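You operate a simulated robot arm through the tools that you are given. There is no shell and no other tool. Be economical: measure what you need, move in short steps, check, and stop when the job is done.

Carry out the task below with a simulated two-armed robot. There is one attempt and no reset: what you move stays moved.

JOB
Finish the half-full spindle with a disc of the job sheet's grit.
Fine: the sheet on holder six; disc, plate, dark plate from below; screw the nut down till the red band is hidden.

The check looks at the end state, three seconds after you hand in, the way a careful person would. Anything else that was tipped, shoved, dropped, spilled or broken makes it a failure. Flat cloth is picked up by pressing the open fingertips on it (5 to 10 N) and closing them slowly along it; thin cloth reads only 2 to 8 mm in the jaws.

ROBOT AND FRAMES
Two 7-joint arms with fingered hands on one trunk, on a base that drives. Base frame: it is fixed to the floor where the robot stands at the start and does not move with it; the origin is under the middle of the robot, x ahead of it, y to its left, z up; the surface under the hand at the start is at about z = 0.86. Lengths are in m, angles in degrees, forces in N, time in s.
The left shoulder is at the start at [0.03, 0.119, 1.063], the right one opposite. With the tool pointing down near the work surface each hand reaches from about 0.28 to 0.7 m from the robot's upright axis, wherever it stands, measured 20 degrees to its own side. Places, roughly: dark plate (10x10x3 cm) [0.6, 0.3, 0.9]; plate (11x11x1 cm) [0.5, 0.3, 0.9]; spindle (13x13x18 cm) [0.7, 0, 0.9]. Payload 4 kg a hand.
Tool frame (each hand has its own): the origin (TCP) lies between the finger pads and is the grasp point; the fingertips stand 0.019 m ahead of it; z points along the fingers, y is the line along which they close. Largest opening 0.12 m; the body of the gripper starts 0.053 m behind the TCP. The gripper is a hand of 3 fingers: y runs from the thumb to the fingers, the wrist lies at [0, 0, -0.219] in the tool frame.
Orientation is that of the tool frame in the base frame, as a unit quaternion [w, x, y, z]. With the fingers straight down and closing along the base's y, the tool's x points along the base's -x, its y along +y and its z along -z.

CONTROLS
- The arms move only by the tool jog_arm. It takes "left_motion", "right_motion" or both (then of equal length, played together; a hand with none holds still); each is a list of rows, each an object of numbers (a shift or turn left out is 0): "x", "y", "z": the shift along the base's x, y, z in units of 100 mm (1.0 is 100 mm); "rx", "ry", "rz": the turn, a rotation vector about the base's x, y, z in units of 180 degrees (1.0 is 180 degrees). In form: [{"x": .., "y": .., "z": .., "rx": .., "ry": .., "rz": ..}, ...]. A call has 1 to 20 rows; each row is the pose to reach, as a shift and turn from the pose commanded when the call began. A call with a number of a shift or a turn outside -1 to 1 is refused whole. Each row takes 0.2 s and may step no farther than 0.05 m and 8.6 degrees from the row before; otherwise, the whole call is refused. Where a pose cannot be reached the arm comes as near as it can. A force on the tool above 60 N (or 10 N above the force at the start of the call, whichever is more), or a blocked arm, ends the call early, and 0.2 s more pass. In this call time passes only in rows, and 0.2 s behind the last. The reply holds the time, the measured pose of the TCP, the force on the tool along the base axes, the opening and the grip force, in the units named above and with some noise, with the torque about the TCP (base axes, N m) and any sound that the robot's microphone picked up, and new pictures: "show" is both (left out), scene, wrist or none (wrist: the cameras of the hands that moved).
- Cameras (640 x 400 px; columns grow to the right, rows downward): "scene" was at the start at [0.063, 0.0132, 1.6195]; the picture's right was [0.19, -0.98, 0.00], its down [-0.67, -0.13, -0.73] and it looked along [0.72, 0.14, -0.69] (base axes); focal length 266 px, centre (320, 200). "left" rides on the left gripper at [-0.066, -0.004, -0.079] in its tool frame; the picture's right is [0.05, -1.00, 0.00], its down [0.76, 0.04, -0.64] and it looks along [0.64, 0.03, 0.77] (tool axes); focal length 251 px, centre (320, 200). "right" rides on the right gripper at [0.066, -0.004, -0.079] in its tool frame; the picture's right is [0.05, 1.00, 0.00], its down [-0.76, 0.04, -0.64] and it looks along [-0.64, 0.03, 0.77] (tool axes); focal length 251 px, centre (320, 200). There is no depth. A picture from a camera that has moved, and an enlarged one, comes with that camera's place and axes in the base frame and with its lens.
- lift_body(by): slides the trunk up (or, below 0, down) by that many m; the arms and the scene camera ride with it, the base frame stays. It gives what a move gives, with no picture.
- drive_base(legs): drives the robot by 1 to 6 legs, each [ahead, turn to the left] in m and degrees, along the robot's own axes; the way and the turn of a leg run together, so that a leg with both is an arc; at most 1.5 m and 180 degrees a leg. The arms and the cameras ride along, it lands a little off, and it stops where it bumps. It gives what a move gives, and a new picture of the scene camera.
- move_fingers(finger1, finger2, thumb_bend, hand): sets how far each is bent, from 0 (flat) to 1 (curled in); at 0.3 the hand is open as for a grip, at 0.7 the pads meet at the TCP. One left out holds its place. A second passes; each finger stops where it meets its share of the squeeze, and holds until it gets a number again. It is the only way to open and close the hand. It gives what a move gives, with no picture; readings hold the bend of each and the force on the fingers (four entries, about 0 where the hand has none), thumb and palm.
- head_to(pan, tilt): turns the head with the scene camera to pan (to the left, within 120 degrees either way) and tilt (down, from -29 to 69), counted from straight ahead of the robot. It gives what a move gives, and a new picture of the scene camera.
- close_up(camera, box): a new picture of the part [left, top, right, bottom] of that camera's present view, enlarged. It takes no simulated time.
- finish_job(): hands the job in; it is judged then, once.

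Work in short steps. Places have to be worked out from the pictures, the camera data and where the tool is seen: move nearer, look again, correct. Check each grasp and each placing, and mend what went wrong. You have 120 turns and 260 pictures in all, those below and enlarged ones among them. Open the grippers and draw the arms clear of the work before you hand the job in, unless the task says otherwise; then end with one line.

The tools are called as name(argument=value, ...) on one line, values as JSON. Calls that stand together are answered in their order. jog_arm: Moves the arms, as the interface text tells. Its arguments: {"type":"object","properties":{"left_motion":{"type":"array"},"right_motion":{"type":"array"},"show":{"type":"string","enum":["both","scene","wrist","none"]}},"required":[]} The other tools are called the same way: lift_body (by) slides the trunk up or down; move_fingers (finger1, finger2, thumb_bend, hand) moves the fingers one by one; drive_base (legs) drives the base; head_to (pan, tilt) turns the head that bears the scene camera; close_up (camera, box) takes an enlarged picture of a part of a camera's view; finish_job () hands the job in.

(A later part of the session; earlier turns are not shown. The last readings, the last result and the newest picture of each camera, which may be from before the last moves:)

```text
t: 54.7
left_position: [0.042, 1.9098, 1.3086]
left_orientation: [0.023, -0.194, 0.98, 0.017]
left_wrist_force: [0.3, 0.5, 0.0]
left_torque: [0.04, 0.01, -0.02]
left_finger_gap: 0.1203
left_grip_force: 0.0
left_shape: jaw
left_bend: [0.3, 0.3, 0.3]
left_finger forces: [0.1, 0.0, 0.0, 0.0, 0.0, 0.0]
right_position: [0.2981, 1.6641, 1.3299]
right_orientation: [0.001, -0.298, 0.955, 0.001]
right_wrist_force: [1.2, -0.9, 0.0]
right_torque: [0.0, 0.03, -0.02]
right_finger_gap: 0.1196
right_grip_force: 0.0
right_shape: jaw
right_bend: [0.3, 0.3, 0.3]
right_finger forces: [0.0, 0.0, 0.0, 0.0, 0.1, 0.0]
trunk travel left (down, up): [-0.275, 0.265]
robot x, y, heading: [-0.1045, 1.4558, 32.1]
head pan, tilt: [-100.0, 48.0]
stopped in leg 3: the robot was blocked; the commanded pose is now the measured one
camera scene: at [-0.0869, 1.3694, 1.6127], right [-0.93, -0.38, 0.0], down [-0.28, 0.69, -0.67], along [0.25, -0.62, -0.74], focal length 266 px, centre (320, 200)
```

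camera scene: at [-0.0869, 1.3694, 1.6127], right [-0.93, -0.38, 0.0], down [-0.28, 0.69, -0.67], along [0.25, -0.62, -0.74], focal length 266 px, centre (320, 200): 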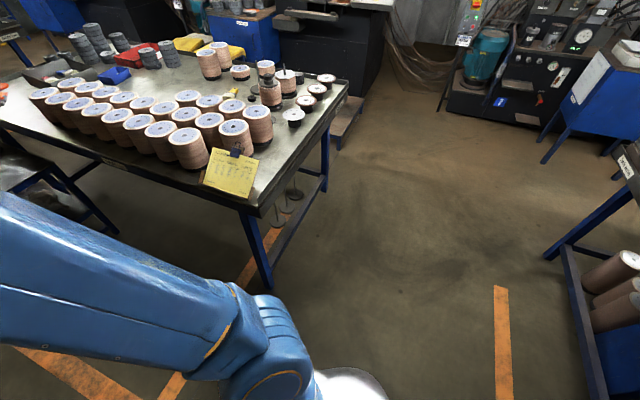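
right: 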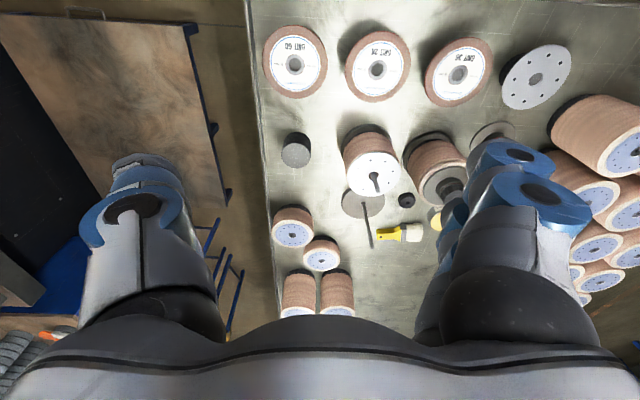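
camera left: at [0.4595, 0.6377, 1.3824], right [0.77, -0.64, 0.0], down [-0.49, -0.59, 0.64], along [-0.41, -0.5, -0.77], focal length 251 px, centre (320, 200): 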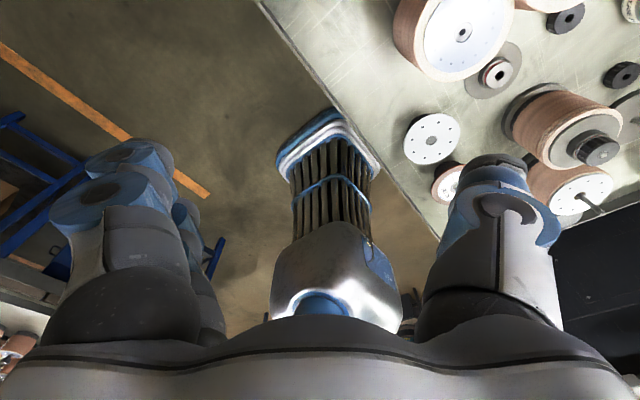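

Stops seem sporadic. I turn back to about 88° in one call and check before reversing.

drive_base(legs=[[0, 20], [0, 20]])

```text
t: 57.2
left_position: [-0.2831, 1.903, 1.3085]
left_orientation: [0.016, -0.516, 0.856, 0.023]
left_wrist_force: [-0.2, -0.4, -0.5]
left_torque: [-0.01, -0.01, 0.02]
left_finger_gap: 0.1201
left_grip_force: 0.1
left_shape: jaw
left_bend: [0.3, 0.3, 0.3]
left_finger forces: [0.0, 0.0, 0.0, 0.1, 0.0, 0.0]
right_position: [0.07, 1.877, 1.3296]
right_orientation: [-0.001, -0.603, 0.798, 0.001]
right_wrist_force: [0.2, 0.3, 0.5]
right_torque: [-0.02, 0.06, 0.0]
right_finger_gap: 0.1202
right_grip_force: 0.0
right_shape: jaw
right_bend: [0.3, 0.3, 0.3]
right_finger forces: [0.0, 0.1, 0.0, 0.0, 0.0, 0.0]
trunk travel left (down, up): [-0.275, 0.265]
robot x, y, heading: [-0.0638, 1.4431, 72.2]
head pan, tilt: [-100.0, 48.0]
camera scene: at [0.0028, 1.3914, 1.6129], right [-0.47, -0.88, 0.0], down [-0.66, 0.35, -0.67], along [0.59, -0.31, -0.74], focal length 266 px, centre (320, 200)
```

scene: 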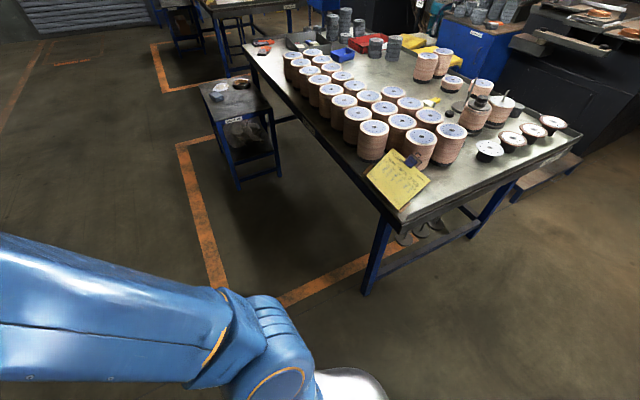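

At heading 72°. Turn a bit more, then back up toward y≈0.1.

drive_base(legs=[[0, 12], [-1.33, 0]])

```text
t: 64.7
left_position: [-0.5031, 0.5015, 1.3083]
left_orientation: [0.013, -0.615, 0.788, 0.026]
left_wrist_force: [-0.3, -0.2, 0.5]
left_torque: [0.0, 0.01, -0.01]
left_finger_gap: 0.1201
left_grip_force: 0.0
left_shape: jaw
left_bend: [0.3, 0.3, 0.3]
left_finger forces: [0.0, 0.1, 0.0, 0.1, 0.1, 0.0]
right_position: [-0.1528, 0.5604, 1.3301]
right_orientation: [0.001, -0.694, 0.72, 0.0]
right_wrist_force: [0.8, -0.2, -0.2]
right_torque: [0.02, 0.0, -0.01]
right_finger_gap: 0.1201
right_grip_force: 0.1
right_shape: jaw
right_bend: [0.3, 0.3, 0.3]
right_finger forces: [0.0, 0.0, 0.1, 0.0, 0.1, 0.0]
trunk travel left (down, up): [-0.275, 0.265]
robot x, y, heading: [-0.1822, 0.1116, 86.1]
head pan, tilt: [-100.0, 48.0]
camera scene: at [-0.1038, 0.0714, 1.6128], right [-0.25, -0.97, 0.0], down [-0.72, 0.18, -0.67], along [0.65, -0.16, -0.74], focal length 266 px, centre (320, 200)
```

scene: 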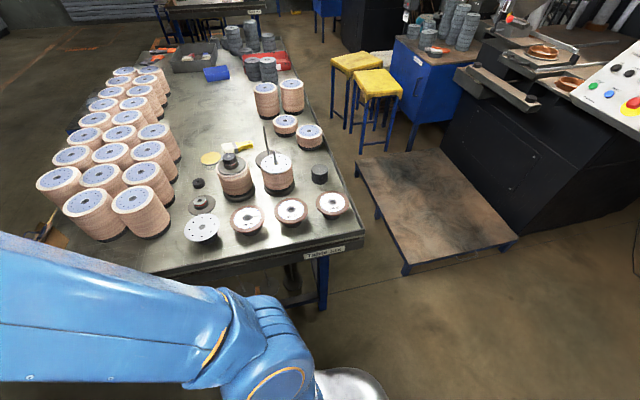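

At (-0.18, 0.11), heading 86°. Turn right in steps.

drive_base(legs=[[0, -20], [0, -20]])

drive_base(legs=[[0, -20], [0, -20]])

```text
t: 67.3
left_position: [-0.1717, 0.6171, 1.3094]
left_orientation: [0.021, -0.304, 0.952, 0.019]
left_wrist_force: [0.6, 0.9, 0.2]
left_torque: [-0.01, 0.0, -0.01]
left_finger_gap: 0.12
left_grip_force: 0.1
left_shape: jaw
left_bend: [0.3, 0.3, 0.3]
left_finger forces: [0.0, 0.0, 0.0, 0.1, 0.0, 0.0]
right_position: [0.1319, 0.4366, 1.3294]
right_orientation: [0.0, -0.403, 0.915, 0.001]
right_wrist_force: [0.5, -0.4, -0.5]
right_torque: [0.01, 0.02, -0.02]
right_finger_gap: 0.12
right_grip_force: 0.0
right_shape: jaw
right_bend: [0.3, 0.3, 0.3]
right_finger forces: [0.1, 0.0, 0.0, 0.0, 0.0, 0.0]
trunk travel left (down, up): [-0.275, 0.265]
robot x, y, heading: [-0.2125, 0.1416, 45.1]
head pan, tilt: [-100.0, 48.0]
camera scene: at [-0.1771, 0.0625, 1.6128], right [-0.82, -0.58, 0.0], down [-0.43, 0.61, -0.67], along [0.38, -0.55, -0.74], focal length 266 px, centre (320, 200)
```

scene: 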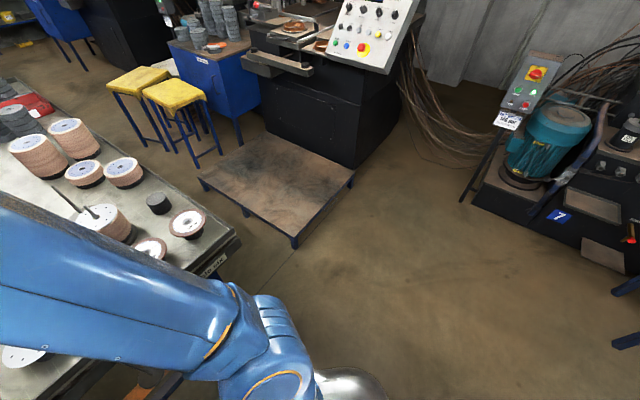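

```text
t: 69.8
left_position: [0.128, 0.4828, 1.3092]
left_orientation: [0.026, 0.035, 0.999, 0.011]
left_wrist_force: [0.1, 0.5, -0.1]
left_torque: [0.01, 0.01, 0.02]
left_finger_gap: 0.1199
left_grip_force: 0.1
left_shape: jaw
left_bend: [0.3, 0.3, 0.3]
left_finger forces: [0.0, 0.0, 0.1, 0.0, 0.0, 0.0]
right_position: [0.2479, 0.1512, 1.3284]
right_orientation: [0.0, -0.071, 0.997, 0.002]
right_wrist_force: [0.2, 0.7, -0.2]
right_torque: [0.0, 0.02, 0.0]
right_finger_gap: 0.12
right_grip_force: 0.0
right_shape: jaw
right_bend: [0.3, 0.3, 0.3]
right_finger forces: [0.1, 0.1, 0.0, 0.0, 0.1, 0.1]
trunk travel left (down, up): [-0.275, 0.265]
robot x, y, heading: [-0.2133, 0.1816, 5.8]
head pan, tilt: [-100.0, 48.0]
camera scene: at [-0.2314, 0.1012, 1.6128], right [-1.0, 0.08, 0.0], down [0.05, 0.74, -0.67], along [-0.05, -0.67, -0.74], focal length 266 px, centre (320, 200)
```

scene: 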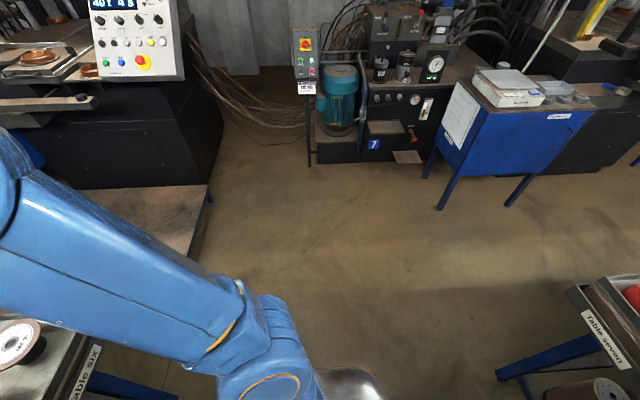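

Small turns work. I steer slightly right while approaching, to end near (0.02, 0.1), heading about 0.

head_to(pan=5, tilt=50)

drive_base(legs=[[0, -15], [0, -10], [0.22, 0], [0, 18]])

```text
t: 71.7
left_position: [0.1266, 0.4847, 1.3093]
left_orientation: [0.026, 0.035, 0.999, 0.01]
left_wrist_force: [0.0, 0.3, 0.8]
left_torque: [0.0, -0.01, 0.01]
left_finger_gap: 0.12
left_grip_force: 0.0
left_shape: jaw
left_bend: [0.3, 0.3, 0.3]
left_finger forces: [0.0, 0.0, 0.0, 0.1, 0.0, 0.0]
right_position: [0.246, 0.1521, 1.3299]
right_orientation: [0.001, -0.072, 0.997, 0.0]
right_wrist_force: [0.1, 1.1, 0.0]
right_torque: [0.02, -0.01, -0.03]
right_finger_gap: 0.1201
right_grip_force: 0.0
right_shape: jaw
right_bend: [0.3, 0.3, 0.3]
right_finger forces: [0.0, 0.0, 0.0, 0.0, 0.0, 0.0]
trunk travel left (down, up): [-0.275, 0.265]
robot x, y, heading: [-0.2108, 0.185, 6.0]
head pan, tilt: [5.0, 50.0]
camera scene: at [-0.1523, 0.195, 1.61], right [0.18, -0.98, 0.0], down [-0.75, -0.14, -0.64], along [0.63, 0.12, -0.77], focal length 266 px, centre (320, 200)
```

scene: 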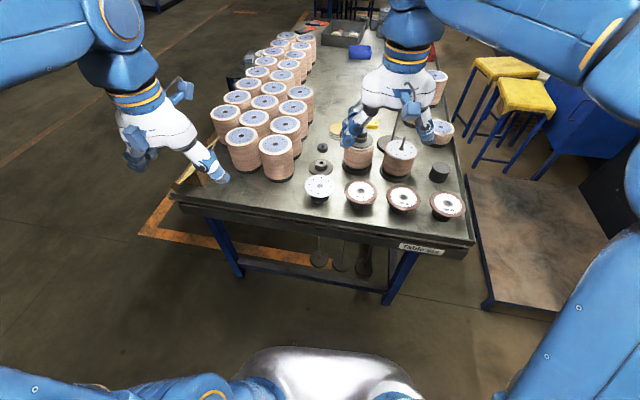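

```text
t: 75.9
left_position: [0.3742, 0.3653, 1.3087]
left_orientation: [0.026, 0.098, 0.995, 0.009]
left_wrist_force: [1.1, -0.3, -0.3]
left_torque: [-0.03, 0.0, 0.02]
left_finger_gap: 0.1201
left_grip_force: 0.2
left_shape: jaw
left_bend: [0.3, 0.3, 0.3]
left_finger forces: [0.1, 0.1, 0.0, 0.1, 0.1, 0.1]
right_position: [0.4496, 0.0216, 1.3284]
right_orientation: [0.0, -0.008, 1.0, 0.0]
right_wrist_force: [1.0, 0.2, 0.0]
right_torque: [0.02, 0.01, 0.0]
right_finger_gap: 0.1201
right_grip_force: 0.2
right_shape: jaw
right_bend: [0.3, 0.3, 0.3]
right_finger forces: [0.1, 0.0, 0.1, 0.0, 0.1, 0.1]
trunk travel left (down, up): [-0.275, 0.265]
robot x, y, heading: [0.0002, 0.1084, -1.7]
head pan, tilt: [5.0, 50.0]
camera scene: at [0.0612, 0.1114, 1.61], right [0.05, -1.0, 0.0], down [-0.77, -0.04, -0.64], along [0.64, 0.03, -0.77], focal length 266 px, centre (320, 200)
```

scene: 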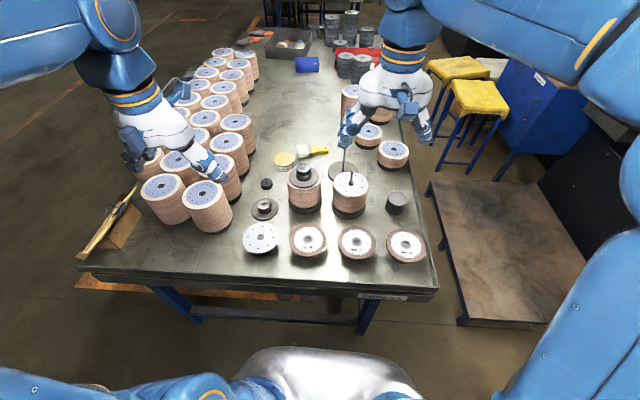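

Now at (0.00, 0.11). The nut at ~(0.74, 0.35) is a bit far; I creep 0.06 m ahead.

drive_base(legs=[[0.06, 2]])

close_up(camera="scene", box=[230, 140, 430, 290])

```text
t: 76.9
left_position: [0.4281, 0.3775, 1.3081]
left_orientation: [0.024, 0.081, 0.996, 0.009]
left_wrist_force: [0.5, -0.2, -0.7]
left_torque: [0.03, 0.04, 0.0]
left_finger_gap: 0.1199
left_grip_force: 0.0
left_shape: jaw
left_bend: [0.3, 0.3, 0.3]
left_finger forces: [0.1, 0.0, 0.0, 0.0, 0.1, 0.0]
right_position: [0.5171, 0.0351, 1.3283]
right_orientation: [-0.001, -0.025, 1.0, 0.0]
right_wrist_force: [0.2, 0.5, -0.7]
right_torque: [0.0, 0.06, 0.0]
right_finger_gap: 0.1199
right_grip_force: 0.0
right_shape: jaw
right_bend: [0.3, 0.3, 0.3]
right_finger forces: [0.1, 0.1, 0.0, 0.0, 0.0, 0.0]
trunk travel left (down, up): [-0.275, 0.265]
robot x, y, heading: [0.0618, 0.1019, 0.3]
head pan, tilt: [5.0, 50.0]
camera scene: at [0.1254, 0.1098, 1.6099], right [0.09, -1.0, 0.0], down [-0.76, -0.07, -0.64], along [0.64, 0.06, -0.77], focal length 266 px, centre (320, 200)
```

scene: 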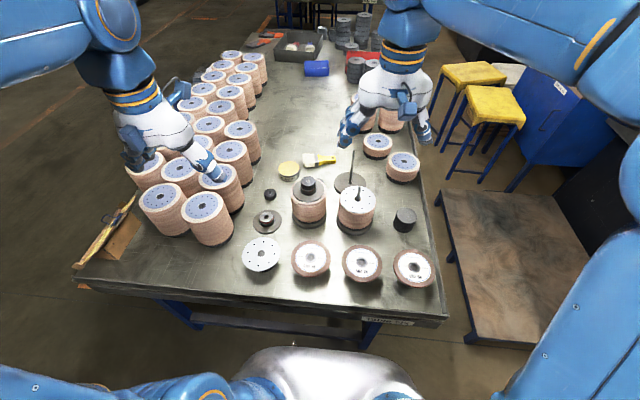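

```text
2.67 times, centred on (330, 215) of scene
camera zoom: at [0.1254, 0.1098, 1.6099], right [0.09, -1.0, 0.0], down [-0.76, -0.07, -0.64], along [0.64, 0.06, -0.77], focal length 710 px, centre (293, 160)
```

zoom: 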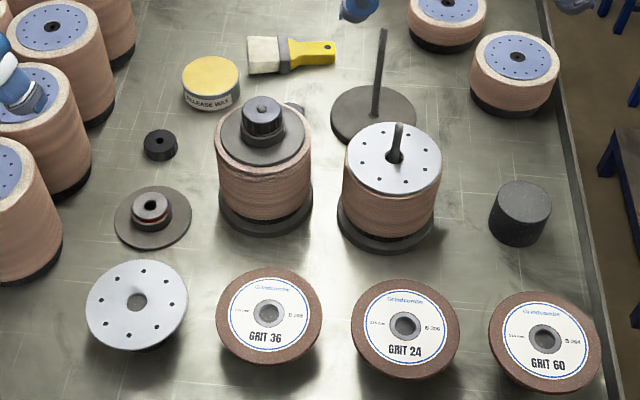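

Grit 36 disc is the left one of three, at about (0.493, 0.172). First clear the right arm to the right side, level the left hand, turn it 45° and bring it over the disc.

jog_arm(right_motion=[{"x": -0.1, "y": -0.4}, {"x": -0.2, "y": -0.8}, {"x": -0.3, "y": -1.0}], show="none")

jog_arm(right_motion=[{"x": -0.1, "y": -0.4}, {"x": -0.2, "y": -0.8}, {"x": -0.3, "y": -1.0}], show="none")

jog_arm(right_motion=[{"x": -0.1, "y": -0.4}, {"x": -0.2, "y": -0.8}, {"x": -0.3, "y": -1.0}, {"x": -0.3, "y": -1.0}, {"x": -0.3, "y": -1.0}, {"x": -0.3, "y": -1.0}, {"x": -0.3, "y": -1.0}], left_motion=[{"ry": 0.0156, "rx": -0.0045, "rz": 0.03}, {"ry": 0.0156, "rx": -0.0045, "rz": 0.07, "y": -0.3, "x": 0.1}, {"ry": 0.0156, "rx": -0.0045, "rz": 0.11, "y": -0.6, "x": 0.2}, {"ry": 0.0156, "rx": -0.0045, "rz": 0.15, "y": -0.9, "x": 0.3}, {"ry": 0.0156, "rx": -0.0045, "rz": 0.19, "y": -1.0, "x": 0.4, "z": -0.3}, {"ry": 0.0156, "rx": -0.0045, "rz": 0.23, "y": -1.0, "x": 0.5, "z": -0.6}, {"ry": 0.0156, "rx": -0.0045, "rz": 0.27, "y": -1.0, "x": 0.6, "z": -1.0}], show="none")

move_fingers(hand="left", finger1=0.2, finger2=0.2, thumb_bend=0.2)

```text
t: 77.7
left_position: [0.4234, 0.3765, 1.3092]
left_orientation: [0.027, 0.081, 0.996, 0.01]
left_wrist_force: [-0.4, 0.1, 0.3]
left_torque: [-0.03, 0.01, -0.02]
left_finger_gap: 0.12
left_grip_force: 0.1
left_shape: jaw
left_bend: [0.3, 0.3, 0.3]
left_finger forces: [0.0, 0.0, 0.1, 0.1, 0.0, 0.0]
right_position: [0.4815, -0.0669, 1.3287]
right_orientation: [0.0, -0.026, 1.0, 0.001]
right_wrist_force: [-0.2, -1.1, -0.3]
right_torque: [0.0, -0.05, 0.01]
right_finger_gap: 0.1201
right_grip_force: 0.0
right_shape: jaw
right_bend: [0.3, 0.3, 0.3]
right_finger forces: [0.0, 0.1, 0.1, 0.0, 0.1, 0.0]
trunk travel left (down, up): [-0.275, 0.265]
robot x, y, heading: [0.062, 0.1012, 0.3]
head pan, tilt: [5.0, 50.0]
```

```text
t: 78.5
left_position: [0.4261, 0.3763, 1.3095]
left_orientation: [0.027, 0.08, 0.996, 0.009]
left_wrist_force: [0.4, -0.5, -0.4]
left_torque: [0.0, -0.04, 0.01]
left_finger_gap: 0.1201
left_grip_force: 0.0
left_shape: jaw
left_bend: [0.3, 0.3, 0.3]
left_finger forces: [0.0, 0.0, 0.1, 0.0, 0.0, 0.1]
right_position: [0.4525, -0.1659, 1.3271]
right_orientation: [0.0, -0.025, 1.0, 0.001]
right_wrist_force: [0.1, 0.1, 0.1]
right_torque: [0.06, 0.0, 0.01]
right_finger_gap: 0.1199
right_grip_force: 0.1
right_shape: jaw
right_bend: [0.3, 0.3, 0.3]
right_finger forces: [0.0, 0.0, 0.0, 0.0, 0.1, 0.1]
trunk travel left (down, up): [-0.275, 0.265]
robot x, y, heading: [0.0632, 0.1005, 0.6]
head pan, tilt: [5.0, 50.0]
```

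```text
t: 80.1
left_position: [0.4848, 0.2782, 1.2073]
left_orientation: [-0.003, -0.337, 0.941, 0.011]
left_wrist_force: [0.2, 0.0, 0.5]
left_torque: [0.0, 0.0, -0.02]
left_finger_gap: 0.1199
left_grip_force: 0.1
left_shape: jaw
left_bend: [0.3, 0.3, 0.3]
left_finger forces: [0.0, 0.1, 0.1, 0.1, 0.0, 0.0]
right_position: [0.4248, -0.266, 1.3274]
right_orientation: [0.0, -0.025, 1.0, 0.0]
right_wrist_force: [0.3, -0.6, 0.4]
right_torque: [-0.04, 0.03, -0.02]
right_finger_gap: 0.12
right_grip_force: 0.0
right_shape: jaw
right_bend: [0.3, 0.3, 0.3]
right_finger forces: [0.0, 0.0, 0.0, 0.0, 0.0, 0.1]
trunk travel left (down, up): [-0.275, 0.265]
robot x, y, heading: [0.0638, 0.1009, 0.2]
head pan, tilt: [5.0, 50.0]
```

```text
t: 81.1
left_position: [0.4849, 0.2786, 1.2086]
left_orientation: [-0.003, -0.336, 0.942, 0.011]
left_wrist_force: [-0.6, -0.5, 0.1]
left_torque: [-0.02, 0.0, 0.0]
left_finger_gap: 0.1431
left_grip_force: 0.1
left_shape: fingers
left_bend: [0.2, 0.2, 0.2]
left_finger forces: [0.0, 0.0, 0.1, 0.0, 0.0, 0.1]
right_position: [0.4242, -0.2663, 1.3283]
right_orientation: [0.0, -0.026, 1.0, -0.001]
right_wrist_force: [0.0, 0.2, 0.7]
right_torque: [0.0, -0.04, 0.0]
right_finger_gap: 0.1198
right_grip_force: 0.0
right_shape: jaw
right_bend: [0.3, 0.3, 0.3]
right_finger forces: [0.0, 0.1, 0.1, 0.0, 0.0, 0.0]
trunk travel left (down, up): [-0.275, 0.265]
robot x, y, heading: [0.0639, 0.1074, 0.5]
head pan, tilt: [5.0, 50.0]
```

Opening is 0.143 at bend 0.2. Move over the disc and look with the wrist camera.

jog_arm(left_motion=[{"x": 0.04, "y": -0.4, "rx": -0.006, "ry": -0.004}, {"x": 0.08, "y": -0.8, "rx": -0.006, "ry": -0.004, "z": -0.2}, {"x": 0.08, "y": -1.0, "rx": -0.006, "ry": -0.004, "z": -0.6}, {"x": 0.08, "y": -1.0, "rx": -0.006, "ry": -0.004, "z": -1.0}], show="both")

```text
t: 82.1
left_position: [0.4967, 0.1777, 1.1068]
left_orientation: [-0.001, -0.337, 0.942, 0.0]
left_wrist_force: [-0.1, -0.4, 1.1]
left_torque: [0.01, -0.01, 0.03]
left_finger_gap: 0.1436
left_grip_force: 0.2
left_shape: fingers
left_bend: [0.2, 0.2, 0.2]
left_finger forces: [0.0, 0.0, 0.0, 0.1, 0.0, 0.0]
right_position: [0.4247, -0.2661, 1.3275]
right_orientation: [0.0, -0.025, 1.0, 0.0]
right_wrist_force: [0.3, 0.2, -0.9]
right_torque: [0.02, 0.0, 0.02]
right_finger_gap: 0.1203
right_grip_force: 0.1
right_shape: jaw
right_bend: [0.3, 0.3, 0.3]
right_finger forces: [0.1, 0.0, 0.0, 0.0, 0.1, 0.0]
trunk travel left (down, up): [-0.275, 0.265]
robot x, y, heading: [0.0597, 0.0992, 0.4]
head pan, tilt: [5.0, 50.0]
camera scene: at [0.1222, 0.109, 1.61], right [0.09, -1.0, 0.0], down [-0.76, -0.07, -0.64], along [0.64, 0.06, -0.77], focal length 266 px, centre (320, 200)
camera left: at [0.5509, 0.2168, 1.1861], right [0.59, -0.81, 0.0], down [-0.62, -0.45, 0.64], along [-0.52, -0.38, -0.76], focal length 251 px, centre (320, 200)
```

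scene: 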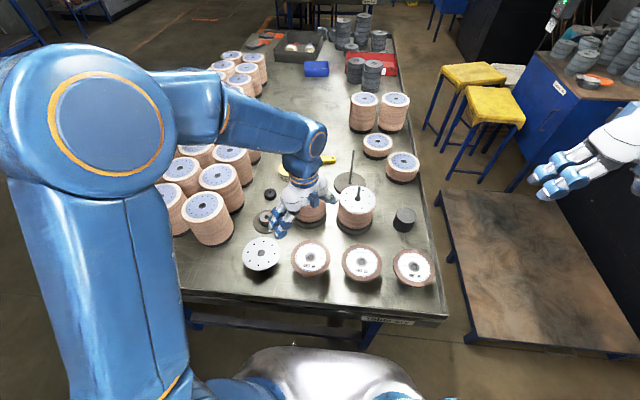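
left: 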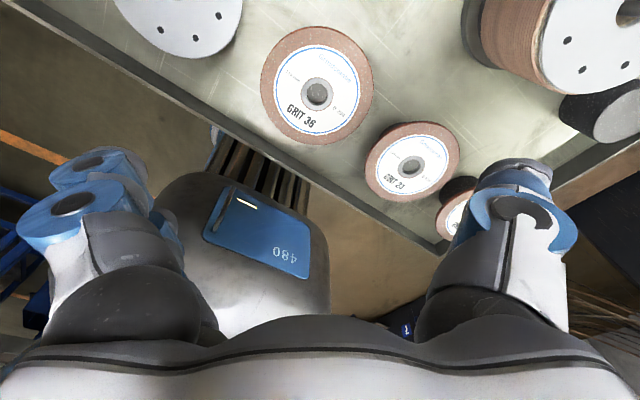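

Disc centre works out at about (0.485, 0.169), top z≈0.915. Go down over it in two steps, checking.

jog_arm(left_motion=[{"x": -0.06, "y": -0.05, "z": -0.4}, {"x": -0.12, "y": -0.09, "z": -0.8}, {"x": -0.12, "y": -0.09, "z": -1.0}], show="both")

```text
t: 82.9
left_position: [0.4816, 0.1693, 1.006]
left_orientation: [0.0, -0.335, 0.942, 0.0]
left_wrist_force: [-0.7, 0.3, 1.3]
left_torque: [-0.01, -0.01, 0.03]
left_finger_gap: 0.1436
left_grip_force: 0.1
left_shape: fingers
left_bend: [0.2, 0.2, 0.2]
left_finger forces: [0.0, 0.0, 0.0, 0.0, 0.1, 0.1]
right_position: [0.4242, -0.2661, 1.3272]
right_orientation: [0.0, -0.025, 1.0, 0.0]
right_wrist_force: [0.5, 0.6, 0.8]
right_torque: [0.03, 0.03, -0.01]
right_finger_gap: 0.1197
right_grip_force: 0.0
right_shape: jaw
right_bend: [0.3, 0.3, 0.3]
right_finger forces: [0.0, 0.0, 0.0, 0.0, 0.1, 0.0]
trunk travel left (down, up): [-0.275, 0.265]
robot x, y, heading: [0.065, 0.0997, 0.6]
head pan, tilt: [5.0, 50.0]
camera scene: at [0.1215, 0.1089, 1.61], right [0.09, -1.0, 0.0], down [-0.76, -0.07, -0.64], along [0.64, 0.06, -0.77], focal length 266 px, centre (320, 200)
camera left: at [0.5366, 0.2078, 1.086], right [0.59, -0.81, 0.0], down [-0.62, -0.45, 0.64], along [-0.52, -0.38, -0.77], focal length 251 px, centre (320, 200)
```

scene: 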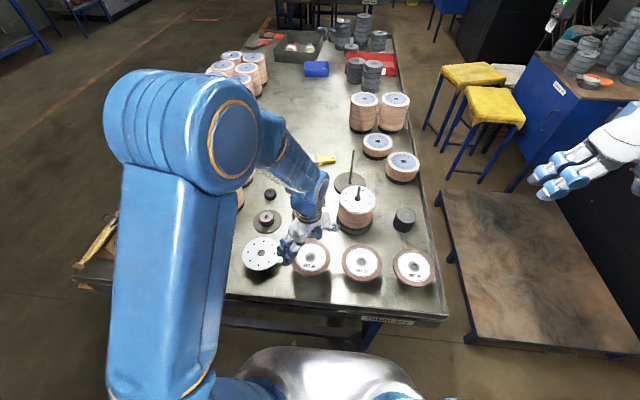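
left: 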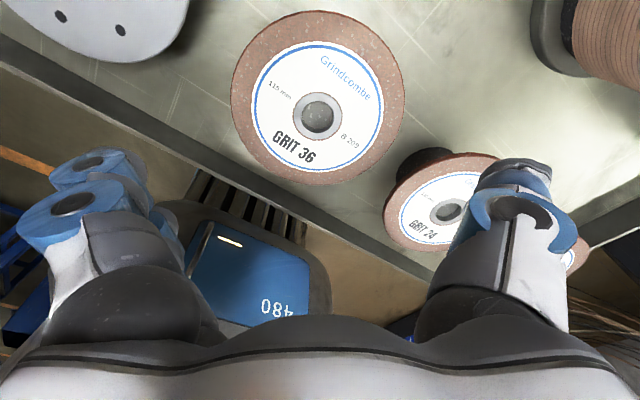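

Well centred. Lower to TCP z≈0.922 with the rim just below the pads' centre.

jog_arm(left_motion=[{"z": -0.3}, {"z": -0.6}, {"z": -0.84}], show="both")

close_up(camera="scene", box=[230, 180, 390, 290])

```text
t: 83.7
left_position: [0.4825, 0.1676, 0.9247]
left_orientation: [-0.001, -0.336, 0.942, 0.0]
left_wrist_force: [-0.2, 0.7, -0.7]
left_torque: [-0.02, 0.01, 0.01]
left_finger_gap: 0.1433
left_grip_force: 0.1
left_shape: fingers
left_bend: [0.2, 0.2, 0.2]
left_finger forces: [0.0, 0.1, 0.1, 0.0, 0.0, 0.0]
right_position: [0.4241, -0.266, 1.3267]
right_orientation: [0.0, -0.026, 1.0, 0.0]
right_wrist_force: [-0.6, -0.3, -0.3]
right_torque: [-0.03, 0.01, 0.0]
right_finger_gap: 0.1199
right_grip_force: 0.1
right_shape: jaw
right_bend: [0.3, 0.3, 0.3]
right_finger forces: [0.1, 0.0, 0.0, 0.1, 0.0, 0.0]
trunk travel left (down, up): [-0.275, 0.265]
robot x, y, heading: [0.0658, 0.104, 0.4]
head pan, tilt: [5.0, 50.0]
camera scene: at [0.1218, 0.109, 1.61], right [0.09, -1.0, 0.0], down [-0.76, -0.07, -0.64], along [0.64, 0.06, -0.77], focal length 266 px, centre (320, 200)
camera left: at [0.5374, 0.2072, 1.0029], right [0.59, -0.81, 0.0], down [-0.62, -0.45, 0.64], along [-0.52, -0.38, -0.76], focal length 251 px, centre (320, 200)
```

scene: 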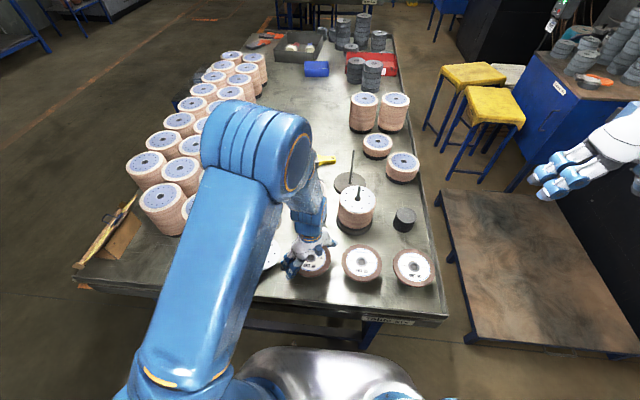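
left: 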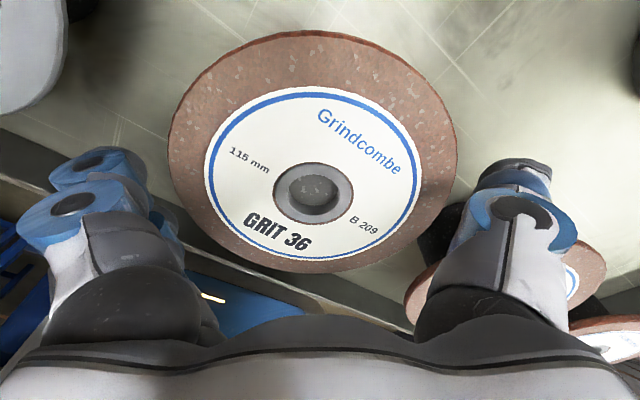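

```text
3.64 times, centred on (310, 235) of scene
camera zoom: at [0.1218, 0.109, 1.61], right [0.09, -1.0, 0.0], down [-0.76, -0.07, -0.64], along [0.64, 0.06, -0.77], focal length 969 px, centre (356, 73)
```

zoom: 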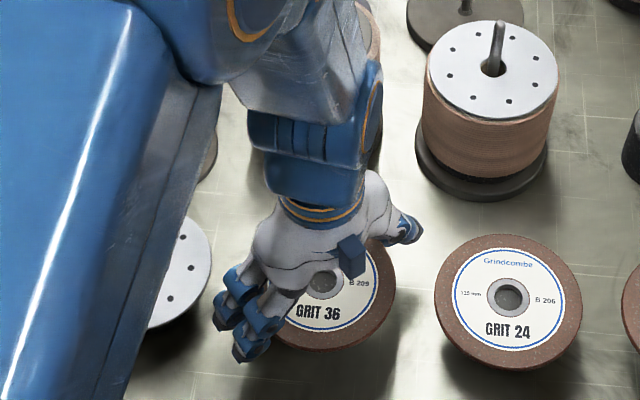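

Centred enough; now close the fingers gradually on the rim.

move_fingers(hand="left", finger1=0.29, finger2=0.29, thumb_bend=0.29)

move_fingers(hand="left", finger1=0.36, finger2=0.36, thumb_bend=0.36)

close_up(camera="left", box=[0, 0, 640, 400])

```text
t: 84.7
left_position: [0.4812, 0.1677, 0.9243]
left_orientation: [-0.001, -0.336, 0.942, 0.0]
left_wrist_force: [-1.2, -0.4, -0.1]
left_torque: [0.04, -0.04, 0.02]
left_finger_gap: 0.1318
left_grip_force: 0.1
left_shape: fingers
left_bend: [0.28, 0.28, 0.28]
left_finger forces: [0.0, 0.0, 0.0, 0.0, 0.0, 0.0]
right_position: [0.4237, -0.2666, 1.328]
right_orientation: [0.0, -0.024, 1.0, 0.0]
right_wrist_force: [-0.3, 0.0, -0.5]
right_torque: [-0.02, -0.01, 0.01]
right_finger_gap: 0.1199
right_grip_force: 0.1
right_shape: jaw
right_bend: [0.3, 0.3, 0.3]
right_finger forces: [0.0, 0.1, 0.1, 0.1, 0.1, 0.0]
trunk travel left (down, up): [-0.275, 0.265]
robot x, y, heading: [0.0622, 0.1042, 0.4]
head pan, tilt: [5.0, 50.0]
```

```text
t: 85.7
left_position: [0.4822, 0.1679, 0.9251]
left_orientation: [0.0, -0.336, 0.942, 0.0]
left_wrist_force: [0.0, 1.8, 7.0]
left_torque: [0.19, 0.17, 0.01]
left_finger_gap: 0.1242
left_grip_force: 9.3
left_shape: fingers
left_bend: [0.33, 0.33, 0.32]
left_finger forces: [5.2, 4.9, 0.0, 0.0, 7.4, 0.1]
right_position: [0.4229, -0.2665, 1.3275]
right_orientation: [0.001, -0.026, 1.0, 0.0]
right_wrist_force: [-0.4, 0.1, 0.7]
right_torque: [0.0, -0.01, -0.04]
right_finger_gap: 0.12
right_grip_force: 0.1
right_shape: jaw
right_bend: [0.3, 0.3, 0.3]
right_finger forces: [0.0, 0.0, 0.0, 0.0, 0.0, 0.0]
trunk travel left (down, up): [-0.275, 0.265]
robot x, y, heading: [0.0609, 0.1031, 0.3]
head pan, tilt: [5.0, 50.0]
```

```text
1.00 times, centred on (320, 200) of left (not enlarged: the box is as wide or as high as the picture)
camera zoom: at [0.5367, 0.2071, 1.0036], right [0.59, -0.81, 0.0], down [-0.62, -0.45, 0.64], along [-0.52, -0.38, -0.77], focal length 251 px, centre (320, 200)
```

zoom: 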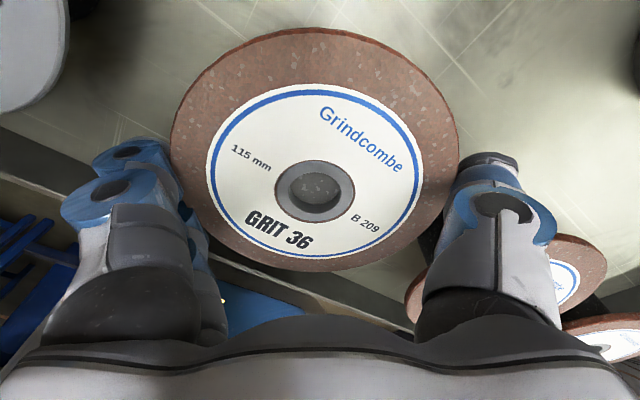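

Contact on all three fingers; squeeze more and lift 5 cm.

move_fingers(hand="left", finger1=0.45, finger2=0.45, thumb_bend=0.45)

jog_arm(left_motion=[{"z": 0.1}, {"z": 0.3}, {"z": 0.6}, {"z": 0.9}], show="both")

```text
t: 86.7
left_position: [0.482, 0.1655, 0.9252]
left_orientation: [0.0, -0.336, 0.942, 0.0]
left_wrist_force: [2.1, -0.7, 15.2]
left_torque: [0.33, 0.24, 0.01]
left_finger_gap: 0.1231
left_grip_force: 19.4
left_shape: fingers
left_bend: [0.34, 0.34, 0.35]
left_finger forces: [10.0, 10.1, 0.0, 0.1, 19.5, 0.0]
right_position: [0.4239, -0.2658, 1.3283]
right_orientation: [0.001, -0.025, 1.0, 0.001]
right_wrist_force: [-1.0, -0.3, -0.3]
right_torque: [-0.06, -0.01, 0.01]
right_finger_gap: 0.1201
right_grip_force: 0.0
right_shape: jaw
right_bend: [0.3, 0.3, 0.3]
right_finger forces: [0.1, 0.0, 0.0, 0.0, 0.0, 0.1]
trunk travel left (down, up): [-0.275, 0.265]
robot x, y, heading: [0.0642, 0.1031, 0.3]
head pan, tilt: [5.0, 50.0]
```

```text
t: 87.7
left_position: [0.4821, 0.1674, 1.0147]
left_orientation: [-0.001, -0.336, 0.942, -0.001]
left_wrist_force: [-0.8, -0.3, -0.2]
left_torque: [0.03, -0.04, 0.01]
left_finger_gap: 0.092
left_grip_force: 0.0
left_shape: fingers
left_bend: [0.41, 0.41, 0.45]
left_finger forces: [0.0, 0.1, 0.0, 0.0, 0.1, 0.0]
right_position: [0.4233, -0.2663, 1.3276]
right_orientation: [0.0, -0.026, 1.0, -0.001]
right_wrist_force: [-1.1, -0.6, 0.0]
right_torque: [0.01, -0.03, -0.06]
right_finger_gap: 0.1201
right_grip_force: 0.1
right_shape: jaw
right_bend: [0.3, 0.3, 0.3]
right_finger forces: [0.1, 0.0, 0.0, 0.0, 0.0, 0.0]
trunk travel left (down, up): [-0.275, 0.265]
robot x, y, heading: [0.0613, 0.1068, 0.5]
head pan, tilt: [5.0, 50.0]
camera scene: at [0.1203, 0.1091, 1.6101], right [0.09, -1.0, 0.0], down [-0.76, -0.07, -0.64], along [0.64, 0.06, -0.77], focal length 266 px, centre (320, 200)
camera left: at [0.536, 0.2061, 1.0938], right [0.59, -0.81, 0.0], down [-0.62, -0.45, 0.64], along [-0.52, -0.38, -0.76], focal length 251 px, centre (320, 200)
```

scene: 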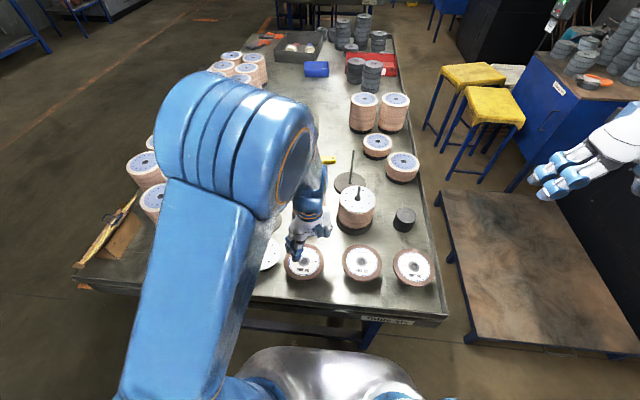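
left: 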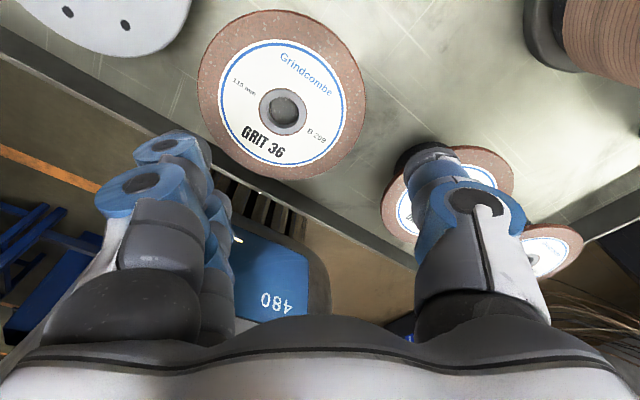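

The grip slipped: the fingers pushed down on the rim's top edge. Let me look at the disc's profile to choose the right height.

close_up(camera="scene", box=[270, 225, 450, 300])

close_up(camera="left", box=[180, 0, 640, 290])

close_up(camera="right", box=[320, 0, 640, 200])

```text
3.56 times, centred on (360, 262) of scene
camera zoom: at [0.1203, 0.1091, 1.6101], right [0.09, -1.0, 0.0], down [-0.76, -0.07, -0.64], along [0.64, 0.06, -0.77], focal length 947 px, centre (178, -22)
```

zoom: 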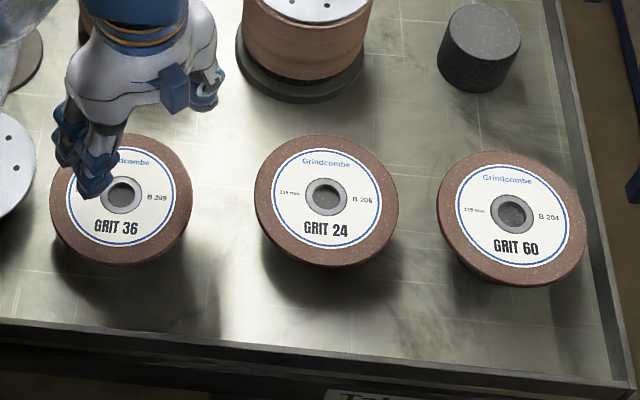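

```text
1.38 times, centred on (410, 145) of left
camera zoom: at [0.536, 0.2061, 1.0938], right [0.59, -0.81, 0.0], down [-0.62, -0.45, 0.64], along [-0.52, -0.38, -0.76], focal length 347 px, centre (196, 276)
```

zoom: 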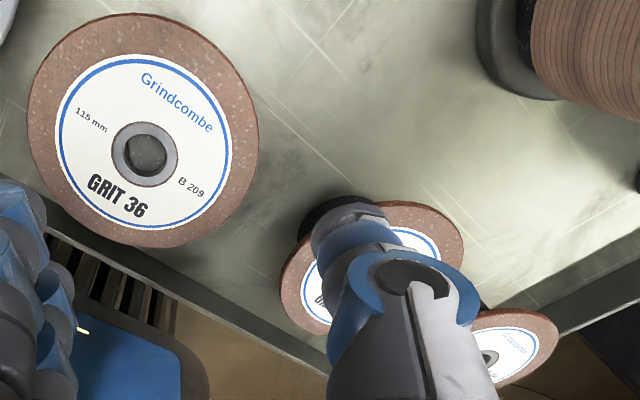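

```text
2.00 times, centred on (480, 100) of right
camera zoom: at [0.3574, -0.2724, 1.4079], right [-0.1, 0.99, 0.0], down [0.76, 0.08, 0.64], along [0.64, 0.07, -0.76], focal length 503 px, centre (0, 400)
```

zoom: 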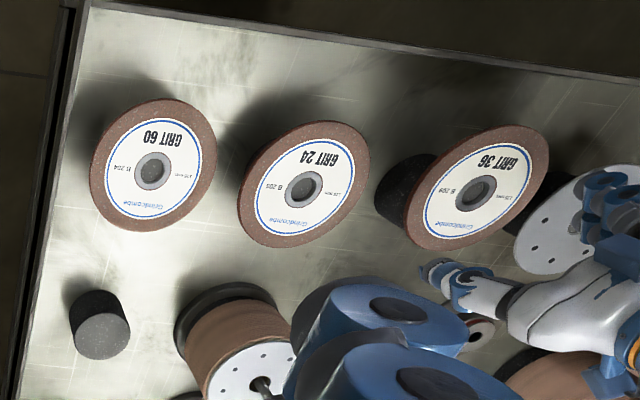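

The disc slid ~2 cm on its pedestal but is still lying flat. I'll instead pinch its rim edge with a nearly horizontal hand; for that I lift, turn the hand to yaw 60°, and back the base 0.15 m.

jog_arm(left_motion=[{"z": 0.3}, {"z": 0.7, "rz": 0.04}, {"z": 1.0, "rz": 0.08}, {"z": 1.0, "rz": 0.114}], show="none")

drive_base(legs=[[-0.15, 0]])

jog_arm(left_motion=[{"rx": -0.0216, "ry": -0.0374}, {"rx": -0.0432, "ry": -0.0748}, {"rx": -0.0648, "ry": -0.1122}, {"rx": -0.0864, "ry": -0.1496}, {"rx": -0.108, "ry": -0.187}, {"rx": -0.1296, "ry": -0.2244}, {"rx": -0.1512, "ry": -0.2618}, {"rx": -0.1728, "ry": -0.2992}, {"rx": -0.1944, "ry": -0.3366}], show="both")

```text
t: 88.7
left_position: [0.4836, 0.1682, 1.1149]
left_orientation: [0.0, -0.498, 0.867, 0.0]
left_wrist_force: [0.4, 0.1, -0.2]
left_torque: [0.01, 0.03, 0.0]
left_finger_gap: 0.0919
left_grip_force: 0.0
left_shape: fingers
left_bend: [0.41, 0.41, 0.45]
left_finger forces: [0.1, 0.1, 0.0, 0.0, 0.0, 0.0]
right_position: [0.4233, -0.2662, 1.3292]
right_orientation: [0.0, -0.025, 1.0, 0.001]
right_wrist_force: [0.7, -0.1, -0.3]
right_torque: [-0.01, 0.04, 0.0]
right_finger_gap: 0.12
right_grip_force: 0.1
right_shape: jaw
right_bend: [0.3, 0.3, 0.3]
right_finger forces: [0.0, 0.0, 0.1, 0.0, 0.0, 0.0]
trunk travel left (down, up): [-0.275, 0.265]
robot x, y, heading: [0.0651, 0.1051, 0.2]
head pan, tilt: [5.0, 50.0]
```

```text
t: 90.1
left_position: [0.3307, 0.1681, 1.1163]
left_orientation: [0.001, -0.5, 0.866, -0.001]
left_wrist_force: [-0.7, -0.6, 0.1]
left_torque: [0.01, -0.02, 0.0]
left_finger_gap: 0.092
left_grip_force: 0.0
left_shape: fingers
left_bend: [0.41, 0.41, 0.45]
left_finger forces: [0.1, 0.0, 0.1, 0.0, 0.0, 0.0]
right_position: [0.2708, -0.2672, 1.327]
right_orientation: [0.0, -0.026, 1.0, 0.0]
right_wrist_force: [-0.7, 0.3, -0.4]
right_torque: [0.02, -0.04, -0.03]
right_finger_gap: 0.1201
right_grip_force: 0.1
right_shape: jaw
right_bend: [0.3, 0.3, 0.3]
right_finger forces: [0.0, 0.0, 0.0, 0.0, 0.0, 0.1]
trunk travel left (down, up): [-0.275, 0.265]
robot x, y, heading: [-0.0863, 0.1004, 0.2]
head pan, tilt: [5.0, 50.0]
camera scene: at [-0.0322, 0.1082, 1.6101], right [0.09, -1.0, 0.0], down [-0.76, -0.07, -0.64], along [0.64, 0.06, -0.77], focal length 266 px, centre (320, 200)
```

scene: 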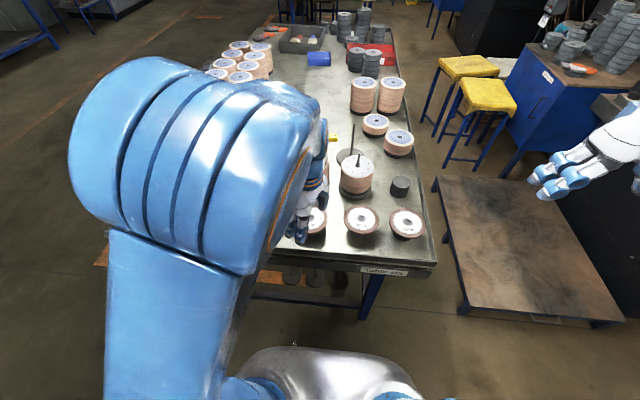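

```text
t: 92.1
left_position: [0.3715, 0.1682, 1.1109]
left_orientation: [0.286, -0.408, 0.709, -0.498]
left_wrist_force: [0.8, 0.2, -0.6]
left_torque: [0.01, 0.01, -0.04]
left_finger_gap: 0.0915
left_grip_force: 0.1
left_shape: fingers
left_bend: [0.41, 0.41, 0.45]
left_finger forces: [0.0, 0.0, 0.1, 0.0, 0.0, 0.2]
left hand out of reach, approached as far as the arm can: row 7, 8, 9
right_position: [0.274, -0.264, 1.3273]
right_orientation: [0.0, -0.025, 1.0, 0.0]
right_wrist_force: [0.4, -0.7, 0.8]
right_torque: [-0.02, 0.05, 0.03]
right_finger_gap: 0.12
right_grip_force: 0.1
right_shape: jaw
right_bend: [0.3, 0.3, 0.3]
right_finger forces: [0.1, 0.0, 0.0, 0.0, 0.1, 0.0]
trunk travel left (down, up): [-0.275, 0.265]
robot x, y, heading: [-0.0891, 0.1037, 0.1]
head pan, tilt: [5.0, 50.0]
camera scene: at [-0.029, 0.1103, 1.61], right [0.09, -1.0, 0.0], down [-0.76, -0.07, -0.64], along [0.64, 0.06, -0.77], focal length 266 px, centre (320, 200)
camera left: at [0.3426, 0.2624, 1.1415], right [0.27, -0.22, 0.94], down [-0.92, -0.35, 0.18], along [0.29, -0.91, -0.29], focal length 251 px, centre (320, 200)
```

scene: 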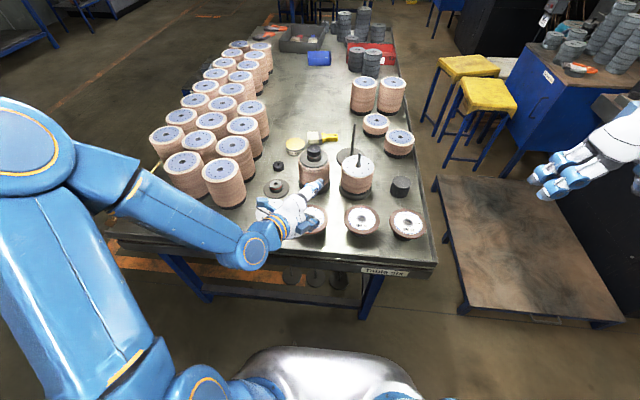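
left: 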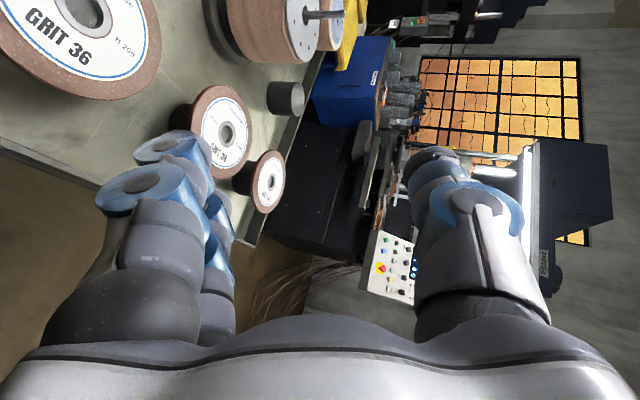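

Good: hand points forward and 20° down, fingers below, thumb above. Narrow the fingers and move to a pre-pose off the disc's front-left rim.

move_fingers(hand="left", finger1=0.54, finger2=0.54, thumb_bend=0.54)

jog_arm(left_motion=[{"y": 0.3, "z": -0.3}, {"y": 0.6, "z": -0.6}, {"y": 0.71, "z": -1.0}], show="none")

jog_arm(left_motion=[{"z": -0.3}, {"z": -0.5}], show="both")

```text
t: 93.1
left_position: [0.3697, 0.1676, 1.1113]
left_orientation: [0.287, -0.409, 0.71, -0.497]
left_wrist_force: [-0.1, 0.1, -0.3]
left_torque: [0.0, 0.01, 0.04]
left_finger_gap: 0.0565
left_grip_force: 0.1
left_shape: fingers
left_bend: [0.54, 0.54, 0.54]
left_finger forces: [0.0, 0.1, 0.0, 0.0, 0.1, 0.1]
right_position: [0.2742, -0.2663, 1.3289]
right_orientation: [0.0, -0.025, 1.0, 0.0]
right_wrist_force: [0.4, -0.3, 0.4]
right_torque: [-0.02, 0.0, 0.0]
right_finger_gap: 0.12
right_grip_force: 0.0
right_shape: jaw
right_bend: [0.3, 0.3, 0.3]
right_finger forces: [0.0, 0.0, 0.1, 0.1, 0.1, 0.0]
trunk travel left (down, up): [-0.275, 0.265]
robot x, y, heading: [-0.0895, 0.1045, 0.3]
head pan, tilt: [5.0, 50.0]
```

```text
t: 93.9
left_position: [0.3722, 0.2411, 1.0117]
left_orientation: [0.287, -0.409, 0.71, -0.497]
left_wrist_force: [-0.4, 0.9, -0.1]
left_torque: [-0.06, -0.01, -0.01]
left_finger_gap: 0.0564
left_grip_force: 0.0
left_shape: fingers
left_bend: [0.54, 0.54, 0.54]
left_finger forces: [0.0, 0.1, 0.1, 0.0, 0.1, 0.0]
right_position: [0.2745, -0.2638, 1.3289]
right_orientation: [0.0, -0.027, 1.0, 0.0]
right_wrist_force: [0.3, -0.2, 0.7]
right_torque: [-0.01, -0.01, 0.03]
right_finger_gap: 0.1202
right_grip_force: 0.0
right_shape: jaw
right_bend: [0.3, 0.3, 0.3]
right_finger forces: [0.1, 0.0, 0.0, 0.1, 0.0, 0.0]
trunk travel left (down, up): [-0.275, 0.265]
robot x, y, heading: [-0.0861, 0.1018, 0.3]
head pan, tilt: [5.0, 50.0]
```

```text
t: 94.5
left_position: [0.3701, 0.2383, 0.9624]
left_orientation: [0.288, -0.408, 0.711, -0.496]
left_wrist_force: [1.0, -0.1, 1.5]
left_torque: [0.02, 0.02, 0.04]
left_finger_gap: 0.0565
left_grip_force: 0.0
left_shape: fingers
left_bend: [0.54, 0.54, 0.54]
left_finger forces: [0.0, 0.1, 0.1, 0.0, 0.0, 0.0]
right_position: [0.2733, -0.2659, 1.3277]
right_orientation: [0.0, -0.026, 1.0, 0.0]
right_wrist_force: [0.4, 0.0, 0.4]
right_torque: [0.01, -0.02, 0.0]
right_finger_gap: 0.12
right_grip_force: 0.0
right_shape: jaw
right_bend: [0.3, 0.3, 0.3]
right_finger forces: [0.0, 0.1, 0.1, 0.1, 0.1, 0.0]
trunk travel left (down, up): [-0.275, 0.265]
robot x, y, heading: [-0.0885, 0.0995, 0.4]
head pan, tilt: [5.0, 50.0]
camera scene: at [-0.0303, 0.1078, 1.6101], right [0.1, -1.0, 0.0], down [-0.76, -0.07, -0.64], along [0.64, 0.06, -0.77], focal length 266 px, centre (320, 200)
camera left: at [0.3419, 0.3316, 0.9931], right [0.27, -0.22, 0.94], down [-0.92, -0.35, 0.18], along [0.29, -0.91, -0.3], focal length 251 px, centre (320, 200)
```

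scene: 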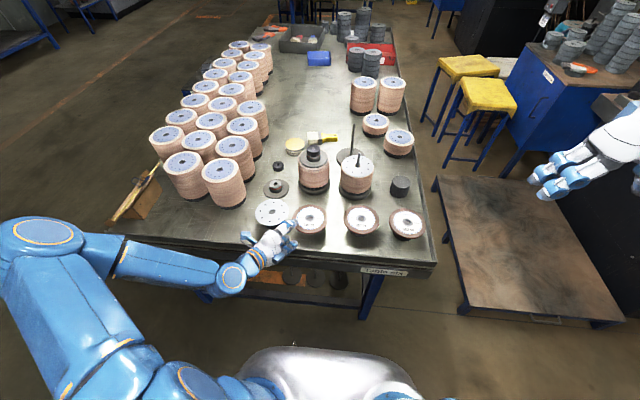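
left: 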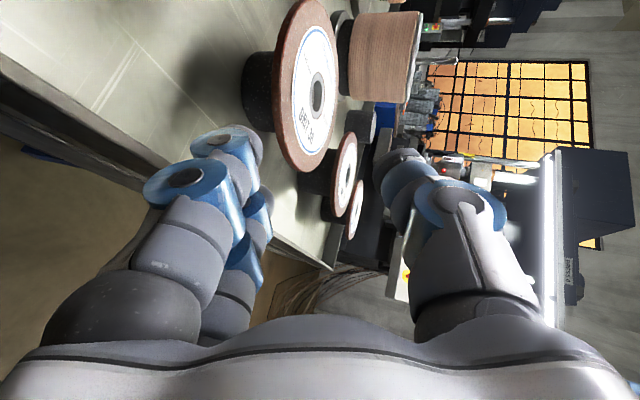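

The side view is clear; disc rim point ≈ (0.421, 0.214). Lower to z≈0.918 and check before advancing.

jog_arm(left_motion=[{"z": -0.25}, {"z": -0.44}], show="wrist")

```text
t: 95.1
left_position: [0.3703, 0.2365, 0.9214]
left_orientation: [0.291, -0.407, 0.708, -0.499]
left_wrist_force: [-4.1, 4.5, 27.2]
left_torque: [0.34, 0.21, 0.04]
left_finger_gap: 0.0394
left_grip_force: 13.8
left_shape: fingers
left_bend: [0.62, 0.61, 0.54]
left_finger forces: [15.5, 11.8, 0.1, 0.0, 0.0, 0.1]
right_position: [0.2699, -0.2661, 1.3295]
right_orientation: [0.002, -0.025, 1.0, 0.0]
right_wrist_force: [-0.1, -0.6, 0.4]
right_torque: [0.04, 0.0, -0.03]
right_finger_gap: 0.12
right_grip_force: 0.0
right_shape: jaw
right_bend: [0.3, 0.3, 0.3]
right_finger forces: [0.0, 0.0, 0.1, 0.0, 0.0, 0.1]
trunk travel left (down, up): [-0.275, 0.265]
robot x, y, heading: [-0.0903, 0.1017, 0.3]
head pan, tilt: [5.0, 50.0]
camera left: at [0.342, 0.3307, 0.9518], right [0.26, -0.22, 0.94], down [-0.92, -0.35, 0.17], along [0.29, -0.91, -0.29], focal length 251 px, centre (320, 200)
```

left: 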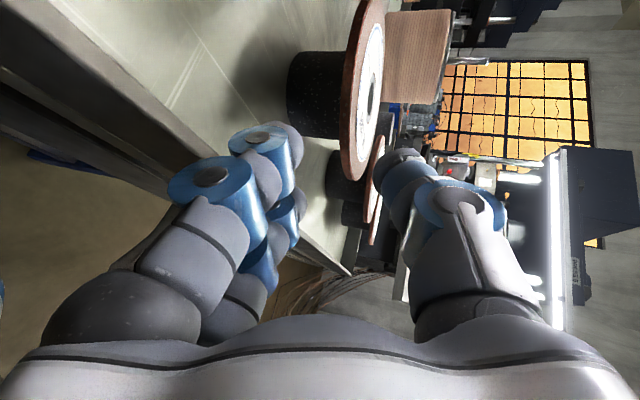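

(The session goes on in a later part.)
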